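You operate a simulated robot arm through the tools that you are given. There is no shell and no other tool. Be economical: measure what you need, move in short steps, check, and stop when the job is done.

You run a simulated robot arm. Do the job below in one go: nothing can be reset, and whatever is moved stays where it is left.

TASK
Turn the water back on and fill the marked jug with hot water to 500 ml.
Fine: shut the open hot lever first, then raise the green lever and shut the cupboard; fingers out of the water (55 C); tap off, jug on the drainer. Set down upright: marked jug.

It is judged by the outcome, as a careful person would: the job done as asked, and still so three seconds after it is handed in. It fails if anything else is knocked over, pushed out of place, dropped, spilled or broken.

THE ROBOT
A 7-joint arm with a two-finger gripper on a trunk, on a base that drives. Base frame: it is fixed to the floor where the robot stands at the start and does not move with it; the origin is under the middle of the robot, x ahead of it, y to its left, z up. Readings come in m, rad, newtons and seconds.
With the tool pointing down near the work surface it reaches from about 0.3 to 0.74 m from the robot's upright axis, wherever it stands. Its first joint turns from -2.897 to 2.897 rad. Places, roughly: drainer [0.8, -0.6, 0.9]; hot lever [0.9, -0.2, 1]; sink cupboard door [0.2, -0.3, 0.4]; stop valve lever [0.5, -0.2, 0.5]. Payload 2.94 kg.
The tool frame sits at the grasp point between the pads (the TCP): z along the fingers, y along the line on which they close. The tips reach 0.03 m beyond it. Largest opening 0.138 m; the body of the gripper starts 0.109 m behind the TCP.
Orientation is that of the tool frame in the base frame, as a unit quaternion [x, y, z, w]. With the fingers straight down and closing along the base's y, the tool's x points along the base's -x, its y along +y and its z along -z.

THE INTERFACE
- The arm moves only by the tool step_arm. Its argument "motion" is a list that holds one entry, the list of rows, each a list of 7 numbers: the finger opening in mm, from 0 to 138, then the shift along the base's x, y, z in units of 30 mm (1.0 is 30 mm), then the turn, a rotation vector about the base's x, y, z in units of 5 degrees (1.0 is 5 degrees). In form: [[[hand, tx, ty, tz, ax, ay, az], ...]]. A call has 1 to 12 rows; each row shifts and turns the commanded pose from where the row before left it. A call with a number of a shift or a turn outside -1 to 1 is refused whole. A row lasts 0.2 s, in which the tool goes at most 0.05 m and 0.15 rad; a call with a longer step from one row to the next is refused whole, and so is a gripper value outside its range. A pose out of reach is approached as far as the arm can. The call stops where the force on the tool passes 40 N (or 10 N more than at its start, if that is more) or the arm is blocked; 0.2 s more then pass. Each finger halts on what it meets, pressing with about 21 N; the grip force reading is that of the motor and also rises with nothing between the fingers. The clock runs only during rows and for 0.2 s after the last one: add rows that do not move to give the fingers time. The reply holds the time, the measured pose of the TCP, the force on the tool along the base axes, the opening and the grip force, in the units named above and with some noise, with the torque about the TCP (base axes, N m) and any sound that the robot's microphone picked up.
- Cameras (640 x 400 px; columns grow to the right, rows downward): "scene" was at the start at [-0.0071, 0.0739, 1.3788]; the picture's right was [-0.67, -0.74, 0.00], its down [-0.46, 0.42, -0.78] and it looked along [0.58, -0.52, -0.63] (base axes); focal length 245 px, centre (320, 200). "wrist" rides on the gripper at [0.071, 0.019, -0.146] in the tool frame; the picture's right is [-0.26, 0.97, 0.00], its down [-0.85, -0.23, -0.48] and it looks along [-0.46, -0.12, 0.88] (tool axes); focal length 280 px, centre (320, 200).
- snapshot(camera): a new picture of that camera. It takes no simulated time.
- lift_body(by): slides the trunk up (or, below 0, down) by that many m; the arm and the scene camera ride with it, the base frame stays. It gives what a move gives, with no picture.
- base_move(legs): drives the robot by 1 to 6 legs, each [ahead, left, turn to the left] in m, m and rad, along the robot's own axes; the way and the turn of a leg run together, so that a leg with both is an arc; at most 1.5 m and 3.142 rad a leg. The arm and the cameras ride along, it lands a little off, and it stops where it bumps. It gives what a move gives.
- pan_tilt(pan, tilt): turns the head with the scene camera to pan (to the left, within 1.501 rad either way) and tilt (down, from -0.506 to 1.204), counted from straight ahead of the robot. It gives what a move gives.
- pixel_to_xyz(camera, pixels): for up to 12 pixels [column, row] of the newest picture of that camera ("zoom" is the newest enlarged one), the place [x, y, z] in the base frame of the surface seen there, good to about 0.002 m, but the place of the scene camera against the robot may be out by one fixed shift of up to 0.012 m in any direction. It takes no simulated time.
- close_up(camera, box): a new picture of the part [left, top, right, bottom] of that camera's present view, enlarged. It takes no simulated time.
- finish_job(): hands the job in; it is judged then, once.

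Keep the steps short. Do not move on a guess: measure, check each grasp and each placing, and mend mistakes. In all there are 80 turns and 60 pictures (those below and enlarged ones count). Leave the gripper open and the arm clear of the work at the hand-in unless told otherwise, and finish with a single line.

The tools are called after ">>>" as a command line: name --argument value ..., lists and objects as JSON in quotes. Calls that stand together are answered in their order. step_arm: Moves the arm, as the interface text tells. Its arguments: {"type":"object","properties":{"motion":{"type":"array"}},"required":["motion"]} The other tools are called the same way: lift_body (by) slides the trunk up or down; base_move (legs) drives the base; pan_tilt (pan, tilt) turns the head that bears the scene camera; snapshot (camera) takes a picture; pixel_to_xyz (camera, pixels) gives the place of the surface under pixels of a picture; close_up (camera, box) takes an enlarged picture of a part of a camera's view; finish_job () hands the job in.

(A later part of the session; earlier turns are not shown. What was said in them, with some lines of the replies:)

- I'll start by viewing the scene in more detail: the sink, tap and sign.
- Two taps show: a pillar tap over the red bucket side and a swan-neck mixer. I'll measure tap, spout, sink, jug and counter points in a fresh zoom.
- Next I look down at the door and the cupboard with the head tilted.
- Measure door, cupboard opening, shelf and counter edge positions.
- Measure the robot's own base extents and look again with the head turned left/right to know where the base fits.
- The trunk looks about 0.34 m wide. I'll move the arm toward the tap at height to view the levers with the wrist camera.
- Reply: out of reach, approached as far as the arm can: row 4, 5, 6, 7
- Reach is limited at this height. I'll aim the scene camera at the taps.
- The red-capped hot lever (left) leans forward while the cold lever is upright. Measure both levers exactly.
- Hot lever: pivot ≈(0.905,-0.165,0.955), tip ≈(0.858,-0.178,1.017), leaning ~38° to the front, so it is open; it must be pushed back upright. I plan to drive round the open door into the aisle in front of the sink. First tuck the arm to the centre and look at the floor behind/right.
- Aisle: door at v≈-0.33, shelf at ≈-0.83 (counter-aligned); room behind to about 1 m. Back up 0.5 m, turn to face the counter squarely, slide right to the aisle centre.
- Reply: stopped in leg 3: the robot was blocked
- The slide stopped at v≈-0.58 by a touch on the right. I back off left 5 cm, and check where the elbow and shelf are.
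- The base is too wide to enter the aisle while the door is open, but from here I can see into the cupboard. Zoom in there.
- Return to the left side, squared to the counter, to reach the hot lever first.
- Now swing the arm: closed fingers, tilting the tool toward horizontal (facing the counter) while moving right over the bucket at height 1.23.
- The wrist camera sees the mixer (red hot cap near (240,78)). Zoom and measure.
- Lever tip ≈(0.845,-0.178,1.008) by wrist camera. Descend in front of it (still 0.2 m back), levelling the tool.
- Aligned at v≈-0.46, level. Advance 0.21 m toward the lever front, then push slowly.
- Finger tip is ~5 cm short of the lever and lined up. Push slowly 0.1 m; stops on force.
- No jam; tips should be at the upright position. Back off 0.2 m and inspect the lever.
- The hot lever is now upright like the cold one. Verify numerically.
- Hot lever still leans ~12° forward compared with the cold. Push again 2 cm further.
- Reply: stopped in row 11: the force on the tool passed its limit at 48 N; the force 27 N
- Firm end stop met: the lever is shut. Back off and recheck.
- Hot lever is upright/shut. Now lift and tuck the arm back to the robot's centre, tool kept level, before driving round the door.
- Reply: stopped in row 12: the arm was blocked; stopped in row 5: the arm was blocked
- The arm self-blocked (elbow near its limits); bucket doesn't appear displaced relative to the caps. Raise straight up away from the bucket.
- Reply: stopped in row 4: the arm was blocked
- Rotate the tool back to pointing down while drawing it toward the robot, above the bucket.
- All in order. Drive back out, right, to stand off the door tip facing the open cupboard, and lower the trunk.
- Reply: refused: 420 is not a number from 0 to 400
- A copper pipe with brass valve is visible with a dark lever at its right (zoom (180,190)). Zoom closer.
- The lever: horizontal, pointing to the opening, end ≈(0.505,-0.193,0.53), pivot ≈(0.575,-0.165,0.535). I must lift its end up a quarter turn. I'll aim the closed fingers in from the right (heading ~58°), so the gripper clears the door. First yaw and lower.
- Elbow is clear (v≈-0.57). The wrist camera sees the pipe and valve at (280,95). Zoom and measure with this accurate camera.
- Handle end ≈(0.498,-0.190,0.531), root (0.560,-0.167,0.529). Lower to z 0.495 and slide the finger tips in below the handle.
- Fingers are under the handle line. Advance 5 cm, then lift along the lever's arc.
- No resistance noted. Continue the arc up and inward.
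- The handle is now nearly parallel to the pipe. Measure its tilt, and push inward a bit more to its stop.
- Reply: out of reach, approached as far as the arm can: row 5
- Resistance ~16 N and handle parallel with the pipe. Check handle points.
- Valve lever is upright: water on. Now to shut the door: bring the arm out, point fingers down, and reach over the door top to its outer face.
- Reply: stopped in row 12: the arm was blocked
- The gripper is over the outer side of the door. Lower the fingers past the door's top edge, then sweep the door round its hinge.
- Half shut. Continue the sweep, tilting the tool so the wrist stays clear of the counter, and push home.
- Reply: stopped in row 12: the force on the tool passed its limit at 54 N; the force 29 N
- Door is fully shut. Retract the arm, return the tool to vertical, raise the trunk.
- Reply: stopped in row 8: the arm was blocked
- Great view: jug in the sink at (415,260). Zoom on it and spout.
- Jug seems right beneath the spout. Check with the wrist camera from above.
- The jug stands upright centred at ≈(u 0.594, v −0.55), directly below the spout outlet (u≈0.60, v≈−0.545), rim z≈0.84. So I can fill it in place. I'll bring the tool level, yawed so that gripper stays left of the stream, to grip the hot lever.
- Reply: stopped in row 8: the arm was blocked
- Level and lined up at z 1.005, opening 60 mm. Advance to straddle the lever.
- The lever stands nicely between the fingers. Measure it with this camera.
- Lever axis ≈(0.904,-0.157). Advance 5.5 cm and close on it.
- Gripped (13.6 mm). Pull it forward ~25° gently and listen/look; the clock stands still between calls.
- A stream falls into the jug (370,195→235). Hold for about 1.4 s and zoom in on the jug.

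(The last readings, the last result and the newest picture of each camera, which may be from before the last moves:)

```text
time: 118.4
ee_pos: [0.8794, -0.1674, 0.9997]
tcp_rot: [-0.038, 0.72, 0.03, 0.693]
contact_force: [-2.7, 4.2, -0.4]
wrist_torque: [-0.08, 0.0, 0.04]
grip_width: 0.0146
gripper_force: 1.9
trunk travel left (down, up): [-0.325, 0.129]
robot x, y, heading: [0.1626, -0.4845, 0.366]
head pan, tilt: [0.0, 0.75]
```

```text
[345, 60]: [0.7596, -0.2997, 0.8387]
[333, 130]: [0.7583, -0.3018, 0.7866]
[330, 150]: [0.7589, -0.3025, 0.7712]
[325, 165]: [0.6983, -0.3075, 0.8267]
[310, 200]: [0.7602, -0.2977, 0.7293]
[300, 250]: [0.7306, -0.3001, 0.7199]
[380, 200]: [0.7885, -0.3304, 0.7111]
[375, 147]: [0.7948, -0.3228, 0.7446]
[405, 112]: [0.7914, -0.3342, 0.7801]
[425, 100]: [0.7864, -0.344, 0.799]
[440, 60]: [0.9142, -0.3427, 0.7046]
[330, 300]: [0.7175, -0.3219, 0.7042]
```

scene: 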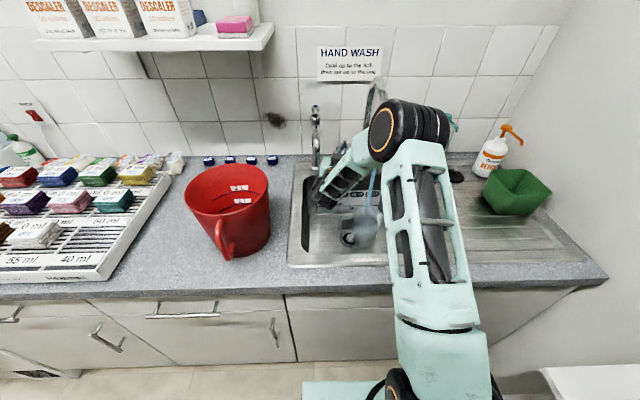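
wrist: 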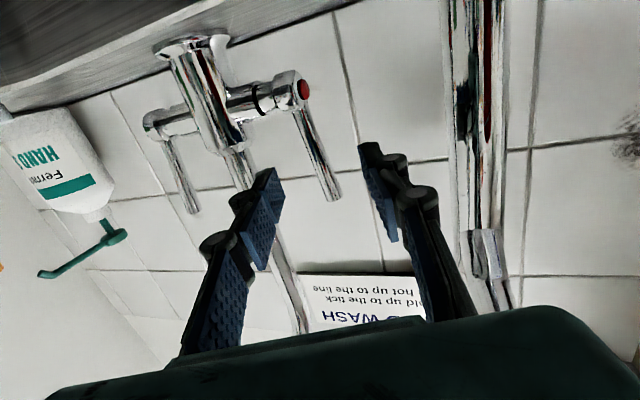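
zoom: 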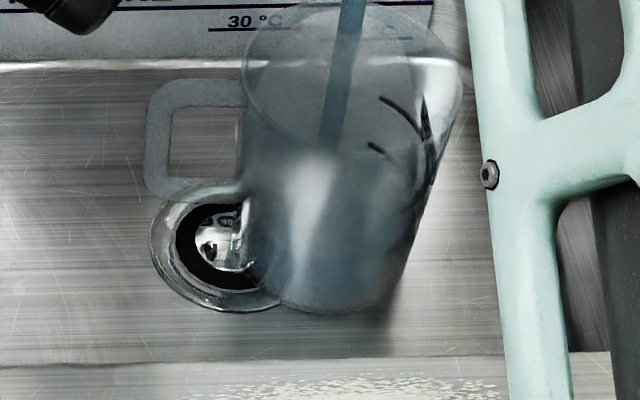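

The upper arc mark (z≈0.78; ≈500 ml by the jug's size) and a lower one (z≈0.745) are visible; water is only low now (z≲0.72). Hold 2 s more and measure again.

>>> step_arm --motion '[[[12, 0, 0, 0, 0, 0, 0], [12, 0, 0, 0, 0, 0, 0], [12, 0, 0, 0, 0, 0, 0], [12, 0, 0, 0, 0, 0, 0], [12, 0, 0, 0, 0, 0, 0], [12, 0, 0, 0, 0, 0, 0], [12, 0, 0, 0, 0, 0, 0], [12, 0, 0, 0, 0, 0, 0], [12, 0, 0, 0, 0, 0, 0], [12, 0, 0, 0, 0, 0, 0]]]'

>>> close_up --camera "scene" --box '[345, 210, 385, 250]'

>>> pixel_to_xyz --camera "zoom" --pixels '[[250, 160], [250, 240], [230, 200], [280, 200], [320, 250], [200, 280], [250, 300], [350, 200], [370, 80], [410, 60], [300, 280], [280, 330]]'

```text
time: 120.6
ee_pos: [0.8801, -0.1664, 0.9994]
tcp_rot: [-0.039, 0.72, 0.03, 0.692]
contact_force: [-1.4, 4.0, -0.6]
wrist_torque: [-0.05, -0.05, 0.01]
grip_width: 0.0147
gripper_force: 2.6
trunk travel left (down, up): [-0.325, 0.129]
robot x, y, heading: [0.1638, -0.4828, 0.362]
head pan, tilt: [0.0, 0.75]
```

```text
10.00 times, centred on (365, 230) of scene
```

zoom: 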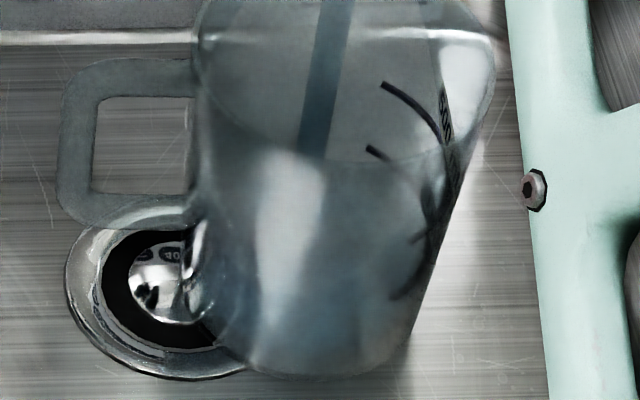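

```text
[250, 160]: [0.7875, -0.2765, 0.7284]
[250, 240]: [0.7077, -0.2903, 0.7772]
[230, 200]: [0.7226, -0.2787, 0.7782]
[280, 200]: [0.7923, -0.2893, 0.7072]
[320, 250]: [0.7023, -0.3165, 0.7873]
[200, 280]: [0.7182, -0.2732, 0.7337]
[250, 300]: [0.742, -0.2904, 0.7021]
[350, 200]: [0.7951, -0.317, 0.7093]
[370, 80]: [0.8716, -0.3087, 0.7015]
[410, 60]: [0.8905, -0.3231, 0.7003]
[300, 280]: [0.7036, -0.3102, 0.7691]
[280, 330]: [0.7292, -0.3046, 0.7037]
```

Text "500" is by the upper line. Sample more points inside the jug to find the water surface.

>>> pixel_to_xyz --camera "zoom" --pixels '[[260, 180], [270, 220], [290, 240], [310, 220], [340, 230], [360, 260], [330, 290], [300, 310], [260, 270], [240, 270], [230, 240], [380, 240]]'

>>> pixel_to_xyz --camera "zoom" --pixels '[[265, 195], [275, 235], [295, 215], [315, 185], [345, 215], [365, 235], [335, 265], [305, 260], [265, 250], [310, 175], [400, 220], [350, 320]]'

>>> pixel_to_xyz --camera "zoom" --pixels '[[385, 85], [410, 105], [430, 125], [440, 145], [372, 150], [400, 165], [420, 190], [425, 225], [400, 295], [420, 240], [310, 140], [306, 152]]'

```text
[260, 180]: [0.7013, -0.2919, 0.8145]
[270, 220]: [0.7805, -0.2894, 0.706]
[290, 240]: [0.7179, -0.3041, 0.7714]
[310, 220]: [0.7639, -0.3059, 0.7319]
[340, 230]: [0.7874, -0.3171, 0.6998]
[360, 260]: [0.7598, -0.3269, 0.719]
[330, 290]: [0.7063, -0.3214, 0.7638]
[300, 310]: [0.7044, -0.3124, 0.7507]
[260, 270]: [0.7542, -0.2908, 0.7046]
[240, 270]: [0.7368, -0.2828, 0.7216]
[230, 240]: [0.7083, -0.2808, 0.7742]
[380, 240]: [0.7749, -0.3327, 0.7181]
```

```text
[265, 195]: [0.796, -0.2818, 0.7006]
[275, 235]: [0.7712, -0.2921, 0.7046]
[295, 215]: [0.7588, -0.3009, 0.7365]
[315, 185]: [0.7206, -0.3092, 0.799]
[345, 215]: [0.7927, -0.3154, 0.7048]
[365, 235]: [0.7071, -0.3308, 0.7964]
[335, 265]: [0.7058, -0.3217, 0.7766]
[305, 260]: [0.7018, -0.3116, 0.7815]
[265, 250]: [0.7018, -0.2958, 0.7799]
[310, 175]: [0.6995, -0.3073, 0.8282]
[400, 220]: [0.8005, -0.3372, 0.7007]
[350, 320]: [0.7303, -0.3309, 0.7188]
```

```text
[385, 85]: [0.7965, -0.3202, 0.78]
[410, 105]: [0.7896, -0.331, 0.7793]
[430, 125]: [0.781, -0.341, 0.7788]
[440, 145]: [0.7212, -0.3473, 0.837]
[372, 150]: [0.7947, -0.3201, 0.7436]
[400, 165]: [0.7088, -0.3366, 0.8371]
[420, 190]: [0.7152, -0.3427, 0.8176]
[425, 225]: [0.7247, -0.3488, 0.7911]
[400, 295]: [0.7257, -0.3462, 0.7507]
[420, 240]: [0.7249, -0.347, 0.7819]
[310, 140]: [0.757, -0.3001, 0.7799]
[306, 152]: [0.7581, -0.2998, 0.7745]
```

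Several interior hits cluster at z≈0.7185: the water surface (~85 ml; lines: 250 at 0.7436, 500 at 0.7795). So the flow is ≈20–25 ml/s; hold ~7.8 s more.

>>> step_arm --motion '[[[12, 0, 0, 0, 0, 0, 0], [12, 0, 0, 0, 0, 0, 0], [12, 0, 0, 0, 0, 0, 0], [12, 0, 0, 0, 0, 0, 0], [12, 0, 0, 0, 0, 0, 0], [12, 0, 0, 0, 0, 0, 0], [12, 0, 0, 0, 0, 0, 0], [12, 0, 0, 0, 0, 0, 0], [12, 0, 0, 0, 0, 0, 0], [12, 0, 0, 0, 0, 0, 0], [12, 0, 0, 0, 0, 0, 0], [12, 0, 0, 0, 0, 0, 0]]]'

>>> step_arm --motion '[[[12, 0, 0, 0, 0, 0, 0], [12, 0, 0, 0, 0, 0, 0], [12, 0, 0, 0, 0, 0, 0], [12, 0, 0, 0, 0, 0, 0], [12, 0, 0, 0, 0, 0, 0], [12, 0, 0, 0, 0, 0, 0], [12, 0, 0, 0, 0, 0, 0], [12, 0, 0, 0, 0, 0, 0], [12, 0, 0, 0, 0, 0, 0], [12, 0, 0, 0, 0, 0, 0], [12, 0, 0, 0, 0, 0, 0], [12, 0, 0, 0, 0, 0, 0]]]'

>>> close_up --camera "scene" --box '[345, 210, 385, 250]'

>>> pixel_to_xyz --camera "zoom" --pixels '[[240, 120], [240, 150], [270, 150], [340, 150], [360, 130], [390, 150], [350, 160], [380, 160], [360, 180], [260, 130], [305, 150], [400, 130]]'

>>> pixel_to_xyz --camera "zoom" --pixels '[[240, 270], [360, 260], [380, 240], [350, 320], [270, 220], [340, 230], [345, 215], [260, 270], [300, 200], [330, 210], [390, 200], [370, 210]]'

```text
time: 123.2
ee_pos: [0.8794, -0.167, 0.9983]
tcp_rot: [-0.039, 0.72, 0.03, 0.692]
contact_force: [-1.8, 4.7, 0.4]
wrist_torque: [-0.01, -0.01, 0.04]
grip_width: 0.0148
gripper_force: 2.6
trunk travel left (down, up): [-0.325, 0.129]
robot x, y, heading: [0.1636, -0.4844, 0.358]
head pan, tilt: [0.0, 0.75]
```

```text
time: 125.8
ee_pos: [0.8789, -0.1652, 0.9994]
tcp_rot: [-0.038, 0.72, 0.03, 0.692]
contact_force: [-1.5, 4.0, 0.0]
wrist_torque: [-0.06, -0.04, 0.04]
grip_width: 0.015
gripper_force: 2.0
trunk travel left (down, up): [-0.325, 0.129]
robot x, y, heading: [0.1645, -0.4898, 0.361]
head pan, tilt: [0.0, 0.75]
```

```text
10.00 times, centred on (365, 230) of scene
```

zoom: 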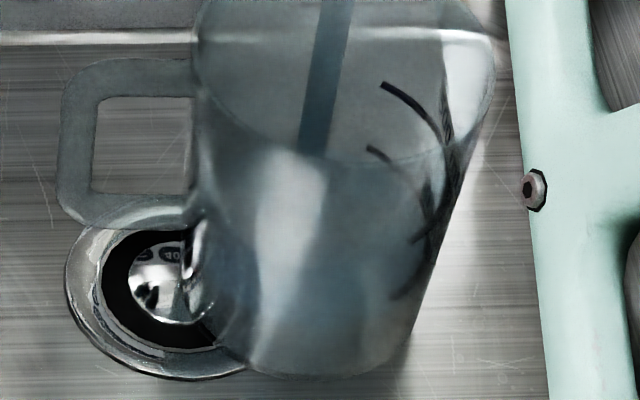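

```text
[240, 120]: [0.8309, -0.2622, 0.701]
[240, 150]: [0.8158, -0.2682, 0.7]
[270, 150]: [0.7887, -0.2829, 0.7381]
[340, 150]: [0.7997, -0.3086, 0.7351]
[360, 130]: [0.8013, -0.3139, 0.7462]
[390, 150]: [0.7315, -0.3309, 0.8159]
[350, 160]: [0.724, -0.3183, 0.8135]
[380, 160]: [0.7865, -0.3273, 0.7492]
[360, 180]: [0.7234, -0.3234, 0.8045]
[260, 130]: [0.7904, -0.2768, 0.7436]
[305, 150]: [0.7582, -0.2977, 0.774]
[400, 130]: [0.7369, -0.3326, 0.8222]
```

```text
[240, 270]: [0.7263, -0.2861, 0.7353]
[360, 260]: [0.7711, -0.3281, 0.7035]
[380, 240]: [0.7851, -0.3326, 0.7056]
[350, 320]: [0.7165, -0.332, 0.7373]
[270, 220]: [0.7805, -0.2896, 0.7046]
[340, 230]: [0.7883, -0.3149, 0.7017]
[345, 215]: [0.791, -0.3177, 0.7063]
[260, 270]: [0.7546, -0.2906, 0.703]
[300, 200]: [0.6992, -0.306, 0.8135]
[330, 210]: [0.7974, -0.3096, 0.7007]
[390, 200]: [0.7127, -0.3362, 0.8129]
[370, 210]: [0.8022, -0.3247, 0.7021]
```

Surface hits rose to z≈0.736 (≈200 ml at t=125.8, i.e. ≈22.7 ml/s). Run 10.4 s more (→≈435 ml), then measure.

>>> step_arm --motion '[[[12, 0, 0, 0, 0, 0, 0], [12, 0, 0, 0, 0, 0, 0], [12, 0, 0, 0, 0, 0, 0], [12, 0, 0, 0, 0, 0, 0], [12, 0, 0, 0, 0, 0, 0], [12, 0, 0, 0, 0, 0, 0], [12, 0, 0, 0, 0, 0, 0], [12, 0, 0, 0, 0, 0, 0], [12, 0, 0, 0, 0, 0, 0], [12, 0, 0, 0, 0, 0, 0], [12, 0, 0, 0, 0, 0, 0], [12, 0, 0, 0, 0, 0, 0]]]'

>>> step_arm --motion '[[[12, 0, 0, 0, 0, 0, 0], [12, 0, 0, 0, 0, 0, 0], [12, 0, 0, 0, 0, 0, 0], [12, 0, 0, 0, 0, 0, 0], [12, 0, 0, 0, 0, 0, 0], [12, 0, 0, 0, 0, 0, 0], [12, 0, 0, 0, 0, 0, 0], [12, 0, 0, 0, 0, 0, 0], [12, 0, 0, 0, 0, 0, 0], [12, 0, 0, 0, 0, 0, 0], [12, 0, 0, 0, 0, 0, 0], [12, 0, 0, 0, 0, 0, 0]]]'

>>> step_arm --motion '[[[12, 0, 0, 0, 0, 0, 0], [12, 0, 0, 0, 0, 0, 0], [12, 0, 0, 0, 0, 0, 0], [12, 0, 0, 0, 0, 0, 0], [12, 0, 0, 0, 0, 0, 0], [12, 0, 0, 0, 0, 0, 0], [12, 0, 0, 0, 0, 0, 0], [12, 0, 0, 0, 0, 0, 0], [12, 0, 0, 0, 0, 0, 0], [12, 0, 0, 0, 0, 0, 0], [12, 0, 0, 0, 0, 0, 0], [12, 0, 0, 0, 0, 0, 0]]]'

>>> step_arm --motion '[[[12, 0, 0, 0, 0, 0, 0], [12, 0, 0, 0, 0, 0, 0], [12, 0, 0, 0, 0, 0, 0], [12, 0, 0, 0, 0, 0, 0], [12, 0, 0, 0, 0, 0, 0], [12, 0, 0, 0, 0, 0, 0], [12, 0, 0, 0, 0, 0, 0], [12, 0, 0, 0, 0, 0, 0], [12, 0, 0, 0, 0, 0, 0], [12, 0, 0, 0, 0, 0, 0], [12, 0, 0, 0, 0, 0, 0], [12, 0, 0, 0, 0, 0, 0]]]'

>>> close_up --camera "scene" --box '[345, 210, 385, 250]'

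>>> pixel_to_xyz --camera "zoom" --pixels '[[240, 120], [260, 130], [270, 150], [340, 150], [360, 130], [380, 130], [350, 160], [350, 100], [360, 180], [260, 100], [305, 150], [280, 120]]'

>>> pixel_to_xyz --camera "zoom" --pixels '[[240, 270], [360, 230], [380, 240], [350, 260], [270, 220], [340, 230], [345, 215], [260, 200], [300, 200], [330, 210], [390, 200], [370, 210]]'

```text
time: 128.4
ee_pos: [0.8811, -0.1658, 0.9994]
tcp_rot: [-0.039, 0.72, 0.03, 0.692]
contact_force: [-1.0, 4.9, 0.2]
wrist_torque: [-0.04, -0.02, 0.05]
grip_width: 0.0149
gripper_force: 1.7
trunk travel left (down, up): [-0.325, 0.129]
robot x, y, heading: [0.1656, -0.4862, 0.361]
head pan, tilt: [0.0, 0.75]
```

```text
time: 131.0
ee_pos: [0.88, -0.1665, 1.0008]
tcp_rot: [-0.038, 0.719, 0.03, 0.693]
contact_force: [-1.2, 3.6, -0.7]
wrist_torque: [-0.08, -0.05, 0.06]
grip_width: 0.0146
gripper_force: 2.1
trunk travel left (down, up): [-0.325, 0.129]
robot x, y, heading: [0.1678, -0.4846, 0.364]
head pan, tilt: [0.0, 0.75]
```

```text
time: 133.6
ee_pos: [0.8802, -0.1651, 0.9998]
tcp_rot: [-0.038, 0.72, 0.029, 0.693]
contact_force: [-0.7, 4.3, -0.6]
wrist_torque: [-0.05, -0.02, 0.04]
grip_width: 0.0148
gripper_force: 2.9
trunk travel left (down, up): [-0.325, 0.129]
robot x, y, heading: [0.1646, -0.484, 0.355]
head pan, tilt: [0.0, 0.75]
```

```text
time: 136.2
ee_pos: [0.88, -0.1665, 1.0013]
tcp_rot: [-0.038, 0.72, 0.029, 0.693]
contact_force: [-1.5, 3.5, 0.8]
wrist_torque: [-0.07, 0.0, 0.06]
grip_width: 0.015
gripper_force: 1.9
trunk travel left (down, up): [-0.325, 0.129]
robot x, y, heading: [0.1645, -0.4865, 0.36]
head pan, tilt: [0.0, 0.75]
```

```text
10.00 times, centred on (365, 230) of scene
```

zoom: 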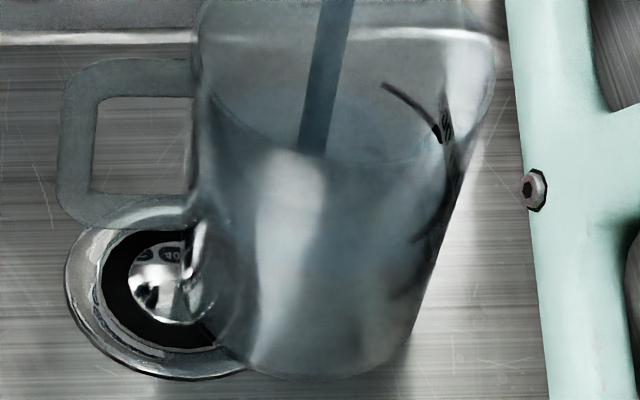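

```text
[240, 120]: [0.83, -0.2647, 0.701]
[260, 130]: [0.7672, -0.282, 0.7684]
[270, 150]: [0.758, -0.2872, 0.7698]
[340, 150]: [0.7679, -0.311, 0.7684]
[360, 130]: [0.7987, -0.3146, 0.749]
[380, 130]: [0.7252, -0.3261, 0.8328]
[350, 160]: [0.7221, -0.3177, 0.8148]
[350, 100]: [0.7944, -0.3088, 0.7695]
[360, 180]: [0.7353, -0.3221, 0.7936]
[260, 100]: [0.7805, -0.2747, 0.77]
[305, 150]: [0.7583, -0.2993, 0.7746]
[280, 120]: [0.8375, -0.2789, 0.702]
```

```text
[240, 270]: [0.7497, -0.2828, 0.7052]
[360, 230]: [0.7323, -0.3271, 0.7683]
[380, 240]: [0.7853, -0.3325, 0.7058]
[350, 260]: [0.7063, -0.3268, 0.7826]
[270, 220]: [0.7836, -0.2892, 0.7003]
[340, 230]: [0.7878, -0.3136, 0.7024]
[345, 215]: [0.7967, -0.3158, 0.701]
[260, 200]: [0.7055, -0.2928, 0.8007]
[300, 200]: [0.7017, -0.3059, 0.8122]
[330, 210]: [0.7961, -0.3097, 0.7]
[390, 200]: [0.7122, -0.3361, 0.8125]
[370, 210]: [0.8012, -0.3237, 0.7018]
```

Surface z≈0.769 vs 500-line z≈0.7794: ≈73 ml missing, ≈3.3 s. Hold 1.0 s, then 2.0 s more and push the lever back upright.

>>> step_arm --motion '[[[12, 0, 0, 0, 0, 0, 0], [12, 0, 0, 0, 0, 0, 0], [12, 0, 0, 0, 0, 0, 0], [12, 0, 0, 0, 0, 0, 0]]]'

>>> step_arm --motion '[[[12, 0, 0, 0, 0, 0, 0], [12, 0, 0, 0, 0, 0, 0], [12, 0, 0, 0, 0, 0, 0], [12, 0, 0, 0, 0, 0, 0], [12, 0, 0, 0, 0, 0, 0], [12, 0, 0, 0, 0, 0, 0], [12, 0, 0, 0, 0, 0, 0], [12, 0, 0, 0, 0, 0, 0], [12, 0, 0, 0, 0, 0, 0], [12, 0, 0, 0, 0, 0, 0], [12, 0.4, 0.15, 0.12, 0, 0, 0], [12, 0.4, 0.15, 0.04, 0, 0, 0]]]'

```text
time: 137.2
ee_pos: [0.881, -0.166, 0.9998]
tcp_rot: [-0.038, 0.719, 0.03, 0.693]
contact_force: [-0.7, 3.3, -0.3]
wrist_torque: [-0.07, -0.02, 0.04]
grip_width: 0.0148
gripper_force: 2.5
trunk travel left (down, up): [-0.325, 0.129]
robot x, y, heading: [0.1628, -0.4828, 0.358]
head pan, tilt: [0.0, 0.75]
```

```text
time: 139.8
ee_pos: [0.9055, -0.1592, 1.0054]
tcp_rot: [-0.037, 0.72, 0.028, 0.692]
contact_force: [-0.3, 1.7, -1.6]
wrist_torque: [-0.25, -0.13, 0.02]
grip_width: 0.0138
gripper_force: 11.6
trunk travel left (down, up): [-0.325, 0.129]
robot x, y, heading: [0.1623, -0.4857, 0.364]
head pan, tilt: [0.0, 0.75]
```

Press a few mm more to its stop, then check force and look at the stream.

>>> step_arm --motion '[[[12, 0.12, 0.045, 0, 0, 0, 0], [12, 0.12, 0.045, 0, 0, 0, 0], [12, 0, 0, 0, 0, 0, 0]]]'

>>> close_up --camera "scene" --box '[335, 180, 395, 250]'

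>>> pixel_to_xyz --camera "zoom" --pixels '[[290, 240], [295, 250], [320, 240], [330, 250], [340, 230], [345, 225], [350, 240], [300, 230], [310, 250], [330, 235], [355, 230], [320, 255]]'

```text
time: 140.6
ee_pos: [0.9131, -0.1582, 1.0051]
tcp_rot: [-0.037, 0.721, 0.029, 0.692]
contact_force: [-1.4, -7.4, -3.9]
wrist_torque: [-0.69, -0.09, 0.0]
grip_width: 0.0138
gripper_force: 37.5
trunk travel left (down, up): [-0.325, 0.129]
robot x, y, heading: [0.1655, -0.484, 0.36]
head pan, tilt: [0.0, 0.75]
```

```text
5.71 times, centred on (365, 215) of scene
```

zoom: 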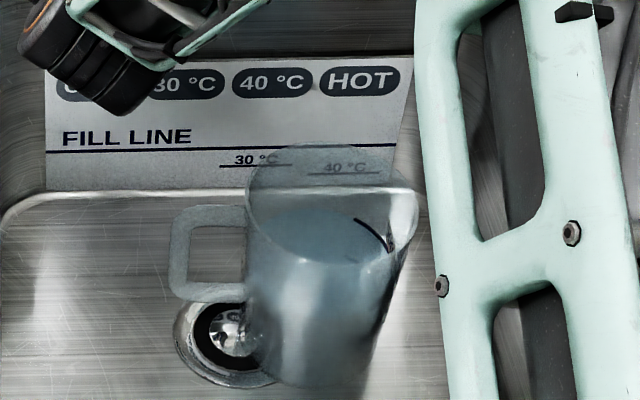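

```text
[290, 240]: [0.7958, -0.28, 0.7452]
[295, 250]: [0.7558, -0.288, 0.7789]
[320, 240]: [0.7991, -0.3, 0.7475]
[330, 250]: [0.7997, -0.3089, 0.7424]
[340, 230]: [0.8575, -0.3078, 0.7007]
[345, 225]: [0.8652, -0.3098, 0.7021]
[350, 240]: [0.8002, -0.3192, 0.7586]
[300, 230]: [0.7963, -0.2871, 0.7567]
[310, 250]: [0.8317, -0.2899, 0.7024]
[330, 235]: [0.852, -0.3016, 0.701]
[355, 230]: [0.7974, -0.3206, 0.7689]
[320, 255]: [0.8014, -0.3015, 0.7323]
```

Stream has stopped. Sample the level more.

>>> pixel_to_xyz --camera "zoom" --pixels '[[280, 235], [285, 225], [300, 220], [310, 215], [320, 225], [330, 220], [315, 235], [305, 240], [300, 255], [340, 245], [345, 255], [290, 250]]'

>>> pixel_to_xyz --camera "zoom" --pixels '[[285, 245], [298, 248], [312, 228], [325, 245], [335, 240], [308, 222], [318, 218], [296, 238], [288, 232], [358, 222], [368, 228], [380, 240]]'

```text
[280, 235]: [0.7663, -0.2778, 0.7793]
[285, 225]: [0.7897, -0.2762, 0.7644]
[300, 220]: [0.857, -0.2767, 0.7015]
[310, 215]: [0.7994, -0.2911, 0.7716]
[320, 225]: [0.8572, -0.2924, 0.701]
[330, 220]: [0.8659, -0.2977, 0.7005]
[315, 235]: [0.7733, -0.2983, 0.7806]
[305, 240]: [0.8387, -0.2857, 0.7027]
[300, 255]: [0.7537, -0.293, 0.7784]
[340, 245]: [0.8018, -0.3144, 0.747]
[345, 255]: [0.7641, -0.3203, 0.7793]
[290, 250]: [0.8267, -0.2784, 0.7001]
```

```text
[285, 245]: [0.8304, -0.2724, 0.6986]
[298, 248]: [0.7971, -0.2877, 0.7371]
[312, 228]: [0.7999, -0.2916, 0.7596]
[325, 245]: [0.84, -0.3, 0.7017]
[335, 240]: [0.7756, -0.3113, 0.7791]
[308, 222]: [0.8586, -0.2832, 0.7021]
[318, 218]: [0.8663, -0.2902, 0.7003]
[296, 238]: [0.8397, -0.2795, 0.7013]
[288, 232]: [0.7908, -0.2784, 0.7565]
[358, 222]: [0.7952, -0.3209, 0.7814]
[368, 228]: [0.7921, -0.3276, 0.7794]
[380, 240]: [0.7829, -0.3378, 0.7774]
```

Level z≈0.7793 = the 500 line. Release the lever and withdraw straight back, then point the tool down again (in front of the spout).

>>> step_arm --motion '[[[50, 0, 0, 0, 0, 0, 0], [50, 0, 0, 0, 0, 0, 0], [50, 0, 0, 0, 0, 0, 0], [50, -0.917, -0.09, 0, 0, 0, 0], [50, -0.917, -0.09, 0, 0, 0, 0], [50, -0.917, -0.09, 0, 0, 0, 0], [50, -0.917, -0.09, 0, 0, 0, 0], [50, -0.917, -0.09, 0, 0, 0, 0], [50, -0.917, -0.09, 0, 0, 0, 0], [50, -0.917, -0.09, 0, 0, 0, 0], [50, -0.917, -0.09, 0, 0, 0, 0], [50, -0.917, -0.09, 0, 0, 0, 0]]]'

>>> step_arm --motion '[[[0, -0.5, 0, 0.2, -0.099, 0.995, 0], [0, 0, 0, 0.25, -0.099, 0.995, 0], [0, 0, 0, 0.25, -0.099, 0.995, 0], [0, 0, 0, 0.25, -0.099, 0.995, 0], [0, 0, 0, 0.25, -0.099, 0.995, 0], [0, 0, 0, 0.25, -0.099, 0.995, 0], [0, 0, 0, 0.25, -0.099, 0.995, 0], [0, 0, 0, 0.25, -0.099, 0.995, 0], [0, 0, 0, 0.25, -0.099, 0.995, 0]]]'

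>>> step_arm --motion '[[[0, 0, 0, 0.25, -0.099, 0.995, 0], [0, 0, 0, 0.25, -0.099, 0.995, 0], [0, 0, 0, 0.25, -0.099, 0.995, 0], [0, 0, 0, 0.25, -0.099, 0.995, 0], [0, 0, 0, 0.25, -0.099, 0.995, 0], [0, 0, 0, 0.25, -0.099, 0.995, 0], [0, 0, 0, 0.25, -0.099, 0.995, 0], [0, 0, 0, 0.25, -0.099, 0.995, 0]]]'

```text
time: 143.2
ee_pos: [0.6638, -0.1777, 1.0051]
tcp_rot: [-0.038, 0.719, 0.03, 0.693]
contact_force: [-0.7, 0.2, 0.1]
wrist_torque: [-0.02, 0.02, -0.01]
grip_width: 0.05
gripper_force: 0.0
trunk travel left (down, up): [-0.325, 0.129]
robot x, y, heading: [0.1673, -0.4865, 0.362]
head pan, tilt: [0.0, 0.75]
```

```text
time: 145.2
ee_pos: [0.6482, -0.1778, 1.0716]
tcp_rot: [-0.05, 0.93, 0.016, 0.364]
contact_force: [0.1, -0.2, 0.4]
wrist_torque: [-0.01, 0.0, 0.04]
grip_width: 0.0
gripper_force: 20.6
trunk travel left (down, up): [-0.325, 0.129]
robot x, y, heading: [0.1656, -0.4856, 0.363]
head pan, tilt: [0.0, 0.75]
```

```text
time: 147.0
ee_pos: [0.6496, -0.1787, 1.1315]
tcp_rot: [-0.054, 0.998, 0.0, 0.024]
contact_force: [0.1, 0.4, 0.2]
wrist_torque: [0.02, -0.03, 0.03]
grip_width: 0.0001
gripper_force: 20.6
trunk travel left (down, up): [-0.325, 0.129]
robot x, y, heading: [0.1665, -0.4837, 0.361]
head pan, tilt: [0.0, 0.75]
```

Now move back from the spout, swing right and yaw −75° so the fingers close front-to-back on the jug, then tilt 25° so the wrist leans right of the spout.

>>> step_arm --motion '[[[0, -0.935, -0.354, 0, -0.05, 0.53, 0], [0, -0.935, -0.354, 0, 0, 0, -1], [0, -0.935, -0.354, 0, 0, 0, -1], [0, 0.26, -0.686, 0, 0, 0, -1], [0, 0.26, -0.686, 0, 0, 0, -1], [0, 0.26, -0.686, 0, 0, 0, -1], [0, 0.26, -0.686, 0, 0, 0, -1], [0, 0.26, -0.686, 0, 0, 0, -1], [0, 0.26, -0.686, 0, 0, 0, -1], [0, 0.26, -0.686, 0, 0, 0, -1], [0, 0.26, -0.686, 0, 0, 0, -1], [0, 0.26, -0.686, 0, 0, 0, -1]]]'

>>> step_arm --motion '[[[0, 0.26, -0.686, 0, 0, 0, -1], [0, 0.26, -0.686, 0, 0, 0, -1], [0, 0.26, -0.686, 0, 0, 0, -1], [40, 0, 0, 0, 0, 0, -1], [80, 0, 0, 0, 0.935, 0.354, 0], [110, 0, 0, 0, 0.935, 0.354, 0], [138, 0, 0, 0, 0.935, 0.354, 0], [138, 0, 0, 0, 0.935, 0.354, 0], [138, 0, 0, 0, 0.935, 0.354, 0]]]'

```text
time: 149.6
ee_pos: [0.6343, -0.3973, 1.1299]
tcp_rot: [0.414, 0.91, -0.001, 0.001]
contact_force: [-0.2, 0.0, -0.5]
wrist_torque: [0.02, -0.03, -0.01]
grip_width: 0.0
gripper_force: 21.4
trunk travel left (down, up): [-0.325, 0.129]
robot x, y, heading: [0.1665, -0.4878, 0.364]
head pan, tilt: [0.0, 0.75]
```

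```text
time: 151.6
ee_pos: [0.6589, -0.4598, 1.1307]
tcp_rot: [0.552, 0.806, 0.123, -0.178]
contact_force: [0.2, -0.6, -0.4]
wrist_torque: [0.03, 0.0, 0.05]
grip_width: 0.1382
gripper_force: 0.1
trunk travel left (down, up): [-0.325, 0.129]
robot x, y, heading: [0.1659, -0.4844, 0.364]
head pan, tilt: [0.0, 0.75]
```

Orientation correct. Jug centre (corrected) ≈(u 0.589, v −0.543). Move over the approach line and look with the wrist camera.

>>> step_arm --motion '[[[138, 0.848, 0.321, 0, 0, 0, 0], [138, 0.848, 0.321, 0, 0, 0, 0], [138, 0.848, 0.321, 0, 0, 0, 0], [138, 0.848, 0.321, 0, 0, 0, 0], [138, 0.848, 0.321, 0, 0, 0, 0], [138, -0.064, 0.168, -0.907, 0, 0, 0], [138, -0.064, 0.168, -0.907, 0, 0, 0], [138, -0.064, 0.168, -0.907, 0, 0, 0], [138, -0.064, 0.168, -0.907, 0, 0, 0], [138, -0.064, 0.168, -0.907, 0, 0, 0]]]'

>>> snapshot --camera "wrist"

>>> pixel_to_xyz --camera "wrist" --pixels '[[320, 200], [300, 150], [340, 150], [280, 200], [360, 200], [320, 120], [320, 250], [280, 120], [360, 120], [250, 180], [390, 180], [320, 90]]'

```text
time: 153.8
ee_pos: [0.7759, -0.3864, 0.9948]
tcp_rot: [0.551, 0.806, 0.122, -0.177]
contact_force: [0.2, -1.2, 0.9]
wrist_torque: [0.0, 0.01, 0.0]
grip_width: 0.1382
gripper_force: 0.1
trunk travel left (down, up): [-0.325, 0.129]
robot x, y, heading: [0.1655, -0.4849, 0.356]
head pan, tilt: [0.0, 0.75]
```

```text
2 pictures are left
```

wrist: 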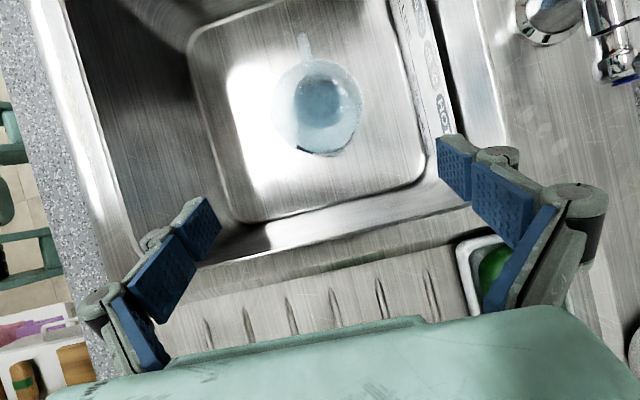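

```text
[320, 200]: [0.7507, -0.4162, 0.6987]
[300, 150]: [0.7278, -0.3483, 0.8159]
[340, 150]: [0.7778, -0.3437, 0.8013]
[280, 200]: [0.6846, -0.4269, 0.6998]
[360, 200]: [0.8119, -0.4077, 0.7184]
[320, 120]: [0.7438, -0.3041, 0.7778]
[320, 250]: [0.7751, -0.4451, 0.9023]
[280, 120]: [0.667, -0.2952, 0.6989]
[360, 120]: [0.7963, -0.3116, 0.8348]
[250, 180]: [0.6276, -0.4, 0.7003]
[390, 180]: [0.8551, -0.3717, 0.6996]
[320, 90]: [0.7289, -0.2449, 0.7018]
```

Get rim points of the jug from this picture.

>>> pixel_to_xyz --camera "wrist" --pixels '[[361, 105], [359, 95], [280, 105], [279, 115], [284, 130], [350, 75], [335, 65], [355, 130], [320, 62], [290, 80], [303, 42], [308, 52]]'

```text
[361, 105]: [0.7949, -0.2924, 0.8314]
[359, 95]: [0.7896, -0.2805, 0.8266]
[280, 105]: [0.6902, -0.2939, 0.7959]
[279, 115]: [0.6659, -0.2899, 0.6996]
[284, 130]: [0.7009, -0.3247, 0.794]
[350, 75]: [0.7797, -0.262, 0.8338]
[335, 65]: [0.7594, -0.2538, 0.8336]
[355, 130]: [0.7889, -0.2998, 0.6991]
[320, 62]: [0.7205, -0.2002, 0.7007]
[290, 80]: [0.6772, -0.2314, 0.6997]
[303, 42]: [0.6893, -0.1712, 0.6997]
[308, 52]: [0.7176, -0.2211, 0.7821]
```

Rim centre ≈(0.742,-0.300) radius ≈0.053: fits my line. Descend along the tool axis and close on the jug's front and back.

>>> step_arm --motion '[[[138, -0.137, 0.362, -0.83, 0, 0, 0], [138, -0.137, 0.362, -0.83, 0, 0, 0], [138, -0.137, 0.362, -0.83, 0, 0, 0], [138, -0.137, 0.362, -0.83, 0, 0, 0], [138, -0.137, 0.362, -0.83, 0, 0, 0], [138, -0.137, 0.362, -0.83, 0, 0, 0], [138, -0.137, 0.362, -0.83, 0, 0, 0], [138, -0.137, 0.362, -0.83, 0, 0, 0]]]'

>>> step_arm --motion '[[[125, 0, 0, 0, 0, 0, 0], [112, 0, 0, 0, 0, 0, 0], [100, 0, 0, 0, 0, 0, 0], [85, 0, 0, 0, 0, 0, 0], [75, 0, 0, 0, 0, 0, 0], [75, 0, 0, 0, 0, 0, 0]]]'

```text
time: 155.6
ee_pos: [0.7431, -0.2946, 0.7949]
tcp_rot: [0.553, 0.805, 0.122, -0.177]
contact_force: [-0.2, 0.0, 0.3]
wrist_torque: [-0.02, 0.0, -0.04]
grip_width: 0.138
gripper_force: 0.1
trunk travel left (down, up): [-0.325, 0.129]
robot x, y, heading: [0.1677, -0.4836, 0.36]
head pan, tilt: [0.0, 0.75]
```

```text
time: 157.0
ee_pos: [0.7414, -0.2951, 0.7956]
tcp_rot: [0.552, 0.805, 0.123, -0.177]
contact_force: [-1.7, 0.3, 1.2]
wrist_torque: [0.05, 0.19, 0.04]
grip_width: 0.1046
gripper_force: 21.1
trunk travel left (down, up): [-0.325, 0.129]
robot x, y, heading: [0.1671, -0.4857, 0.362]
head pan, tilt: [0.0, 0.75]
```

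Held (104.6 mm, 21 N). Lift slowly 8 cm straight up, then check load.

>>> step_arm --motion '[[[75, 0, 0, 0.3, 0, 0, 0], [75, 0, 0, 0.3, 0, 0, 0], [75, 0, 0, 0.4, 0, 0, 0], [75, 0, 0, 0.5, 0, 0, 0], [75, 0, 0, 0.5, 0, 0, 0], [75, 0, 0, 0.4, 0, 0, 0], [75, 0, 0, 0.3, 0, 0, 0]]]'

```text
time: 158.6
ee_pos: [0.7445, -0.2981, 0.8762]
tcp_rot: [0.552, 0.806, 0.122, -0.177]
contact_force: [0.4, -0.3, -6.9]
wrist_torque: [-0.03, 0.0, -0.01]
grip_width: 0.1043
gripper_force: 21.2
trunk travel left (down, up): [-0.325, 0.129]
robot x, y, heading: [0.1653, -0.4855, 0.362]
head pan, tilt: [0.0, 0.75]
```

Load ≈6.9 N: jug lifted. Move right/forward while rising, clear of the spout, then up above the rim level.

>>> step_arm --motion '[[[75, -0.08, -0.25, 0.2, 0, 0, 0], [75, -0.13, -0.406, 0.333, 0, 0, 0], [75, -0.13, -0.406, 0.333, 0, 0, 0], [75, -0.13, -0.406, 0.333, 0, 0, 0], [75, -0.13, -0.406, 0.333, 0, 0, 0], [75, -0.13, -0.406, 0.333, 0, 0, 0], [75, 0, -0.1, 0.5, 0, 0, 0], [75, 0, 0, 0.55, 0, 0, 0], [75, 0, 0, 0.55, 0, 0, 0], [75, 0, 0, 0.55, 0, 0, 0], [75, 0, 0, 0.55, 0, 0, 0], [75, 0, 0, 0.55, 0, 0, 0]]]'

>>> snapshot --camera "scene"

>>> pixel_to_xyz --camera "scene" --pixels '[[480, 215], [485, 195], [500, 240], [520, 250], [470, 240], [450, 250], [460, 220], [490, 260], [530, 230], [500, 215], [440, 230], [480, 180]]'

```text
time: 161.2
ee_pos: [0.7218, -0.3702, 1.0305]
tcp_rot: [0.552, 0.805, 0.122, -0.177]
contact_force: [0.5, -0.3, -6.2]
wrist_torque: [-0.02, -0.02, 0.0]
grip_width: 0.1045
gripper_force: 21.3
trunk travel left (down, up): [-0.325, 0.129]
robot x, y, heading: [0.166, -0.484, 0.36]
head pan, tilt: [0.0, 0.75]
```

```text
1 pictures are left
```

scene: 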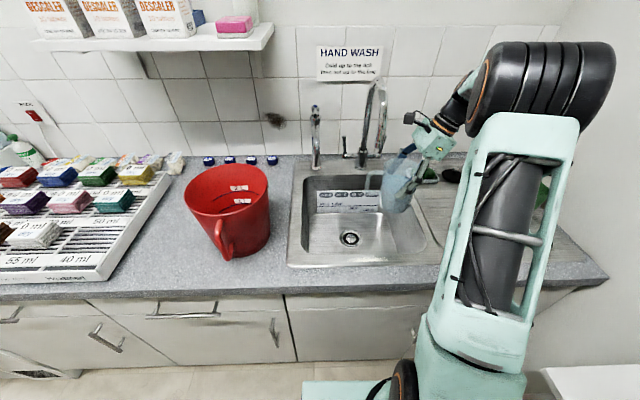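

```text
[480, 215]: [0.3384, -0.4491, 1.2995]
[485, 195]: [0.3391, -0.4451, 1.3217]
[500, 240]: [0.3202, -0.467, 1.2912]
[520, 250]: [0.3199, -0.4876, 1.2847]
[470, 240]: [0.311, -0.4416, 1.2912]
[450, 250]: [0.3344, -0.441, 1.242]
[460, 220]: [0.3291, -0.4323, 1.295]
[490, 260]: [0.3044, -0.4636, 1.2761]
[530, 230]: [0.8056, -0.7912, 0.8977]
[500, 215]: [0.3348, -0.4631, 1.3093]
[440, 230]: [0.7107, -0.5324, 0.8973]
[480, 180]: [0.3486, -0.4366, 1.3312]
```

Jug held level, water inside. Drainer floor z≈0.8975. Carry it to the drainer at (u 0.49, v −0.805), left of the green box, then lower until it touches.

>>> step_arm --motion '[[[75, 0.03, -0.3, 0, 0, 0, 0], [75, 0.068, -0.663, 0, 0, 0, 0], [75, 0.068, -0.663, 0, 0, 0, 0], [75, 0.068, -0.663, 0, 0, 0, 0], [75, 0.068, -0.663, 0, 0, 0, 0], [75, 0.068, -0.663, 0, 0, 0, 0], [75, 0.068, -0.663, 0, 0, 0, 0], [75, 0.068, -0.663, 0, 0, 0, 0], [75, 0.068, -0.663, 0, 0, 0, 0], [75, 0.068, -0.663, 0, 0, 0, 0], [75, 0.068, -0.663, 0, 0, 0, 0], [75, 0.0, -0.05, 0, 0, 0, 0]]]'

>>> step_arm --motion '[[[75, 0, 0, -0.25, 0, 0, 0], [75, 0, 0, -0.25, 0, 0, 0], [75, 0, 0, -0.2, 0, 0, 0], [75, 0, 0, -0.2, 0, 0, 0], [75, 0, 0, -0.15, 0, 0, 0]]]'

```text
time: 163.8
ee_pos: [0.7434, -0.5804, 1.0298]
tcp_rot: [0.552, 0.806, 0.122, -0.176]
contact_force: [0.5, 0.2, -6.1]
wrist_torque: [-0.06, 0.0, 0.0]
grip_width: 0.1043
gripper_force: 21.1
trunk travel left (down, up): [-0.325, 0.129]
robot x, y, heading: [0.1624, -0.4834, 0.362]
head pan, tilt: [0.0, 0.75]
```

```text
time: 165.0
ee_pos: [0.742, -0.5799, 0.998]
tcp_rot: [0.552, 0.806, 0.122, -0.178]
contact_force: [0.7, 0.2, -5.0]
wrist_torque: [-0.04, 0.02, 0.03]
grip_width: 0.104
gripper_force: 20.5
trunk travel left (down, up): [-0.325, 0.129]
robot x, y, heading: [0.1652, -0.4856, 0.361]
head pan, tilt: [0.0, 0.75]
```

>>> step_arm --motion '[[[75, 0, 0, -0.08, 0, 0, 0], [75, 0, 0, -0.08, 0, 0, 0], [75, 0, 0, 0, 0, 0, 0]]]'

```text
time: 165.8
ee_pos: [0.7424, -0.5794, 0.9944]
tcp_rot: [0.552, 0.806, 0.123, -0.178]
contact_force: [0.1, 0.0, -2.6]
wrist_torque: [0.09, 0.01, 0.0]
grip_width: 0.1045
gripper_force: 20.5
trunk travel left (down, up): [-0.325, 0.129]
robot x, y, heading: [0.1659, -0.482, 0.36]
head pan, tilt: [0.0, 0.75]
```

Touching down (load mostly off). Settle 2–3 mm more, open, and withdraw along the tool axis.

>>> step_arm --motion '[[[75, 0, 0, -0.08, 0, 0, 0], [90, 0, 0, 0, 0, 0, 0], [104, 0, 0, 0, 0, 0, 0], [110, 0, 0, 0, 0, 0, 0], [120, 0, 0, 0, 0, 0, 0], [132, 0, 0, 0, 0, 0, 0], [138, 0, 0, 0, 0, 0, 0]]]'

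>>> step_arm --motion '[[[138, 0.07, -0.18, 0.42, 0, 0, 0], [138, 0.137, -0.362, 0.83, 0, 0, 0], [138, 0.137, -0.362, 0.83, 0, 0, 0], [138, 0.137, -0.362, 0.83, 0, 0, 0], [138, 0.137, -0.362, 0.83, 0, 0, 0], [138, 0, 0, 1, 0, 0, 0], [138, 0, 0, 1, 0, 0, 0], [138, 0, 0, 1, 0, 0, 0], [138, 0, 0, 1, 0, 0, 0], [138, 0, 0, 1, 0, 0, 0]]]'

```text
time: 167.4
ee_pos: [0.7426, -0.5803, 0.9916]
tcp_rot: [0.552, 0.806, 0.122, -0.177]
contact_force: [0.3, 0.5, -0.4]
wrist_torque: [0.01, 0.0, 0.02]
grip_width: 0.1384
gripper_force: 0.1
trunk travel left (down, up): [-0.325, 0.129]
robot x, y, heading: [0.1624, -0.4841, 0.361]
head pan, tilt: [0.0, 0.75]
```

```text
time: 169.6
ee_pos: [0.7355, -0.6306, 1.1517]
tcp_rot: [0.552, 0.806, 0.121, -0.175]
contact_force: [0.2, 0.4, -0.8]
wrist_torque: [0.0, 0.05, -0.01]
grip_width: 0.1378
gripper_force: 0.0
out of reach, approached as far as the arm can: row 6, 7, 8, 9, 10
trunk travel left (down, up): [-0.325, 0.129]
robot x, y, heading: [0.1606, -0.4884, 0.359]
head pan, tilt: [0.0, 0.75]
```

Arm out of the jug; use the last picture to check it on the drainer.

>>> snapshot --camera "wrist"

>>> pixel_to_xyz --camera "wrist" --pixels '[[320, 110], [320, 150], [320, 180], [300, 130], [340, 130], [280, 120], [360, 120], [320, 80], [300, 160], [340, 160], [320, 210], [310, 100]]'

```text
0 pictures are left
```

wrist: 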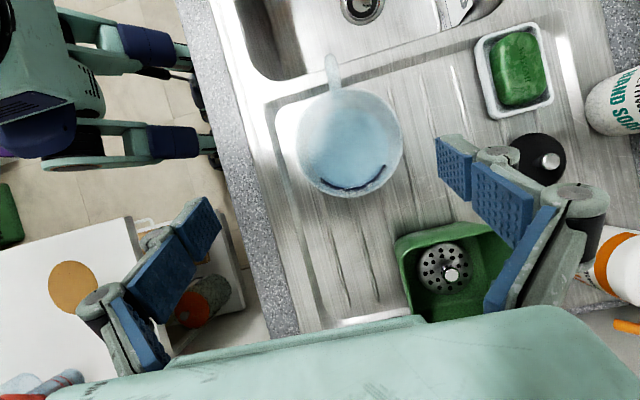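

```text
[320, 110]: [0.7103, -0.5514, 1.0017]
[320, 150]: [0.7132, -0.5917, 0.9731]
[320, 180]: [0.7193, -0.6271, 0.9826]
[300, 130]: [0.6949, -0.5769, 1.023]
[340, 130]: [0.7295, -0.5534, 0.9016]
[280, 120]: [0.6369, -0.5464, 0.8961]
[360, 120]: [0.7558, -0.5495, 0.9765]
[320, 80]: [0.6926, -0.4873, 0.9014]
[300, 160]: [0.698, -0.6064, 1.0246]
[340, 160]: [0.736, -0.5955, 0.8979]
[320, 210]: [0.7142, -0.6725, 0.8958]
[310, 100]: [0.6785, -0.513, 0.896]
```

Jug stands upright on the drainer with water at its line (z 0.976 ≈ 0.897+0.079); nothing else is disturbed. Raise the trunk for extra clearance, then hand in.

>>> lift_body --by 0.12

```text
time: 171.1
ee_pos: [0.7358, -0.6296, 1.2713]
tcp_rot: [0.552, 0.806, 0.123, -0.175]
contact_force: [0.5, 1.1, -0.7]
wrist_torque: [0.01, -0.02, -0.02]
grip_width: 0.1378
gripper_force: 0.1
trunk travel left (down, up): [-0.445, 0.009]
robot x, y, heading: [0.1668, -0.485, 0.36]
head pan, tilt: [0.0, 0.75]
5 turns are left
```

>>> finish_job

```text
The job is handed in.
```

Water is back on, the cupboard is shut, the tap is off, and the marked jug stands upright on the drainer with hot water measured at its 500 ml line.
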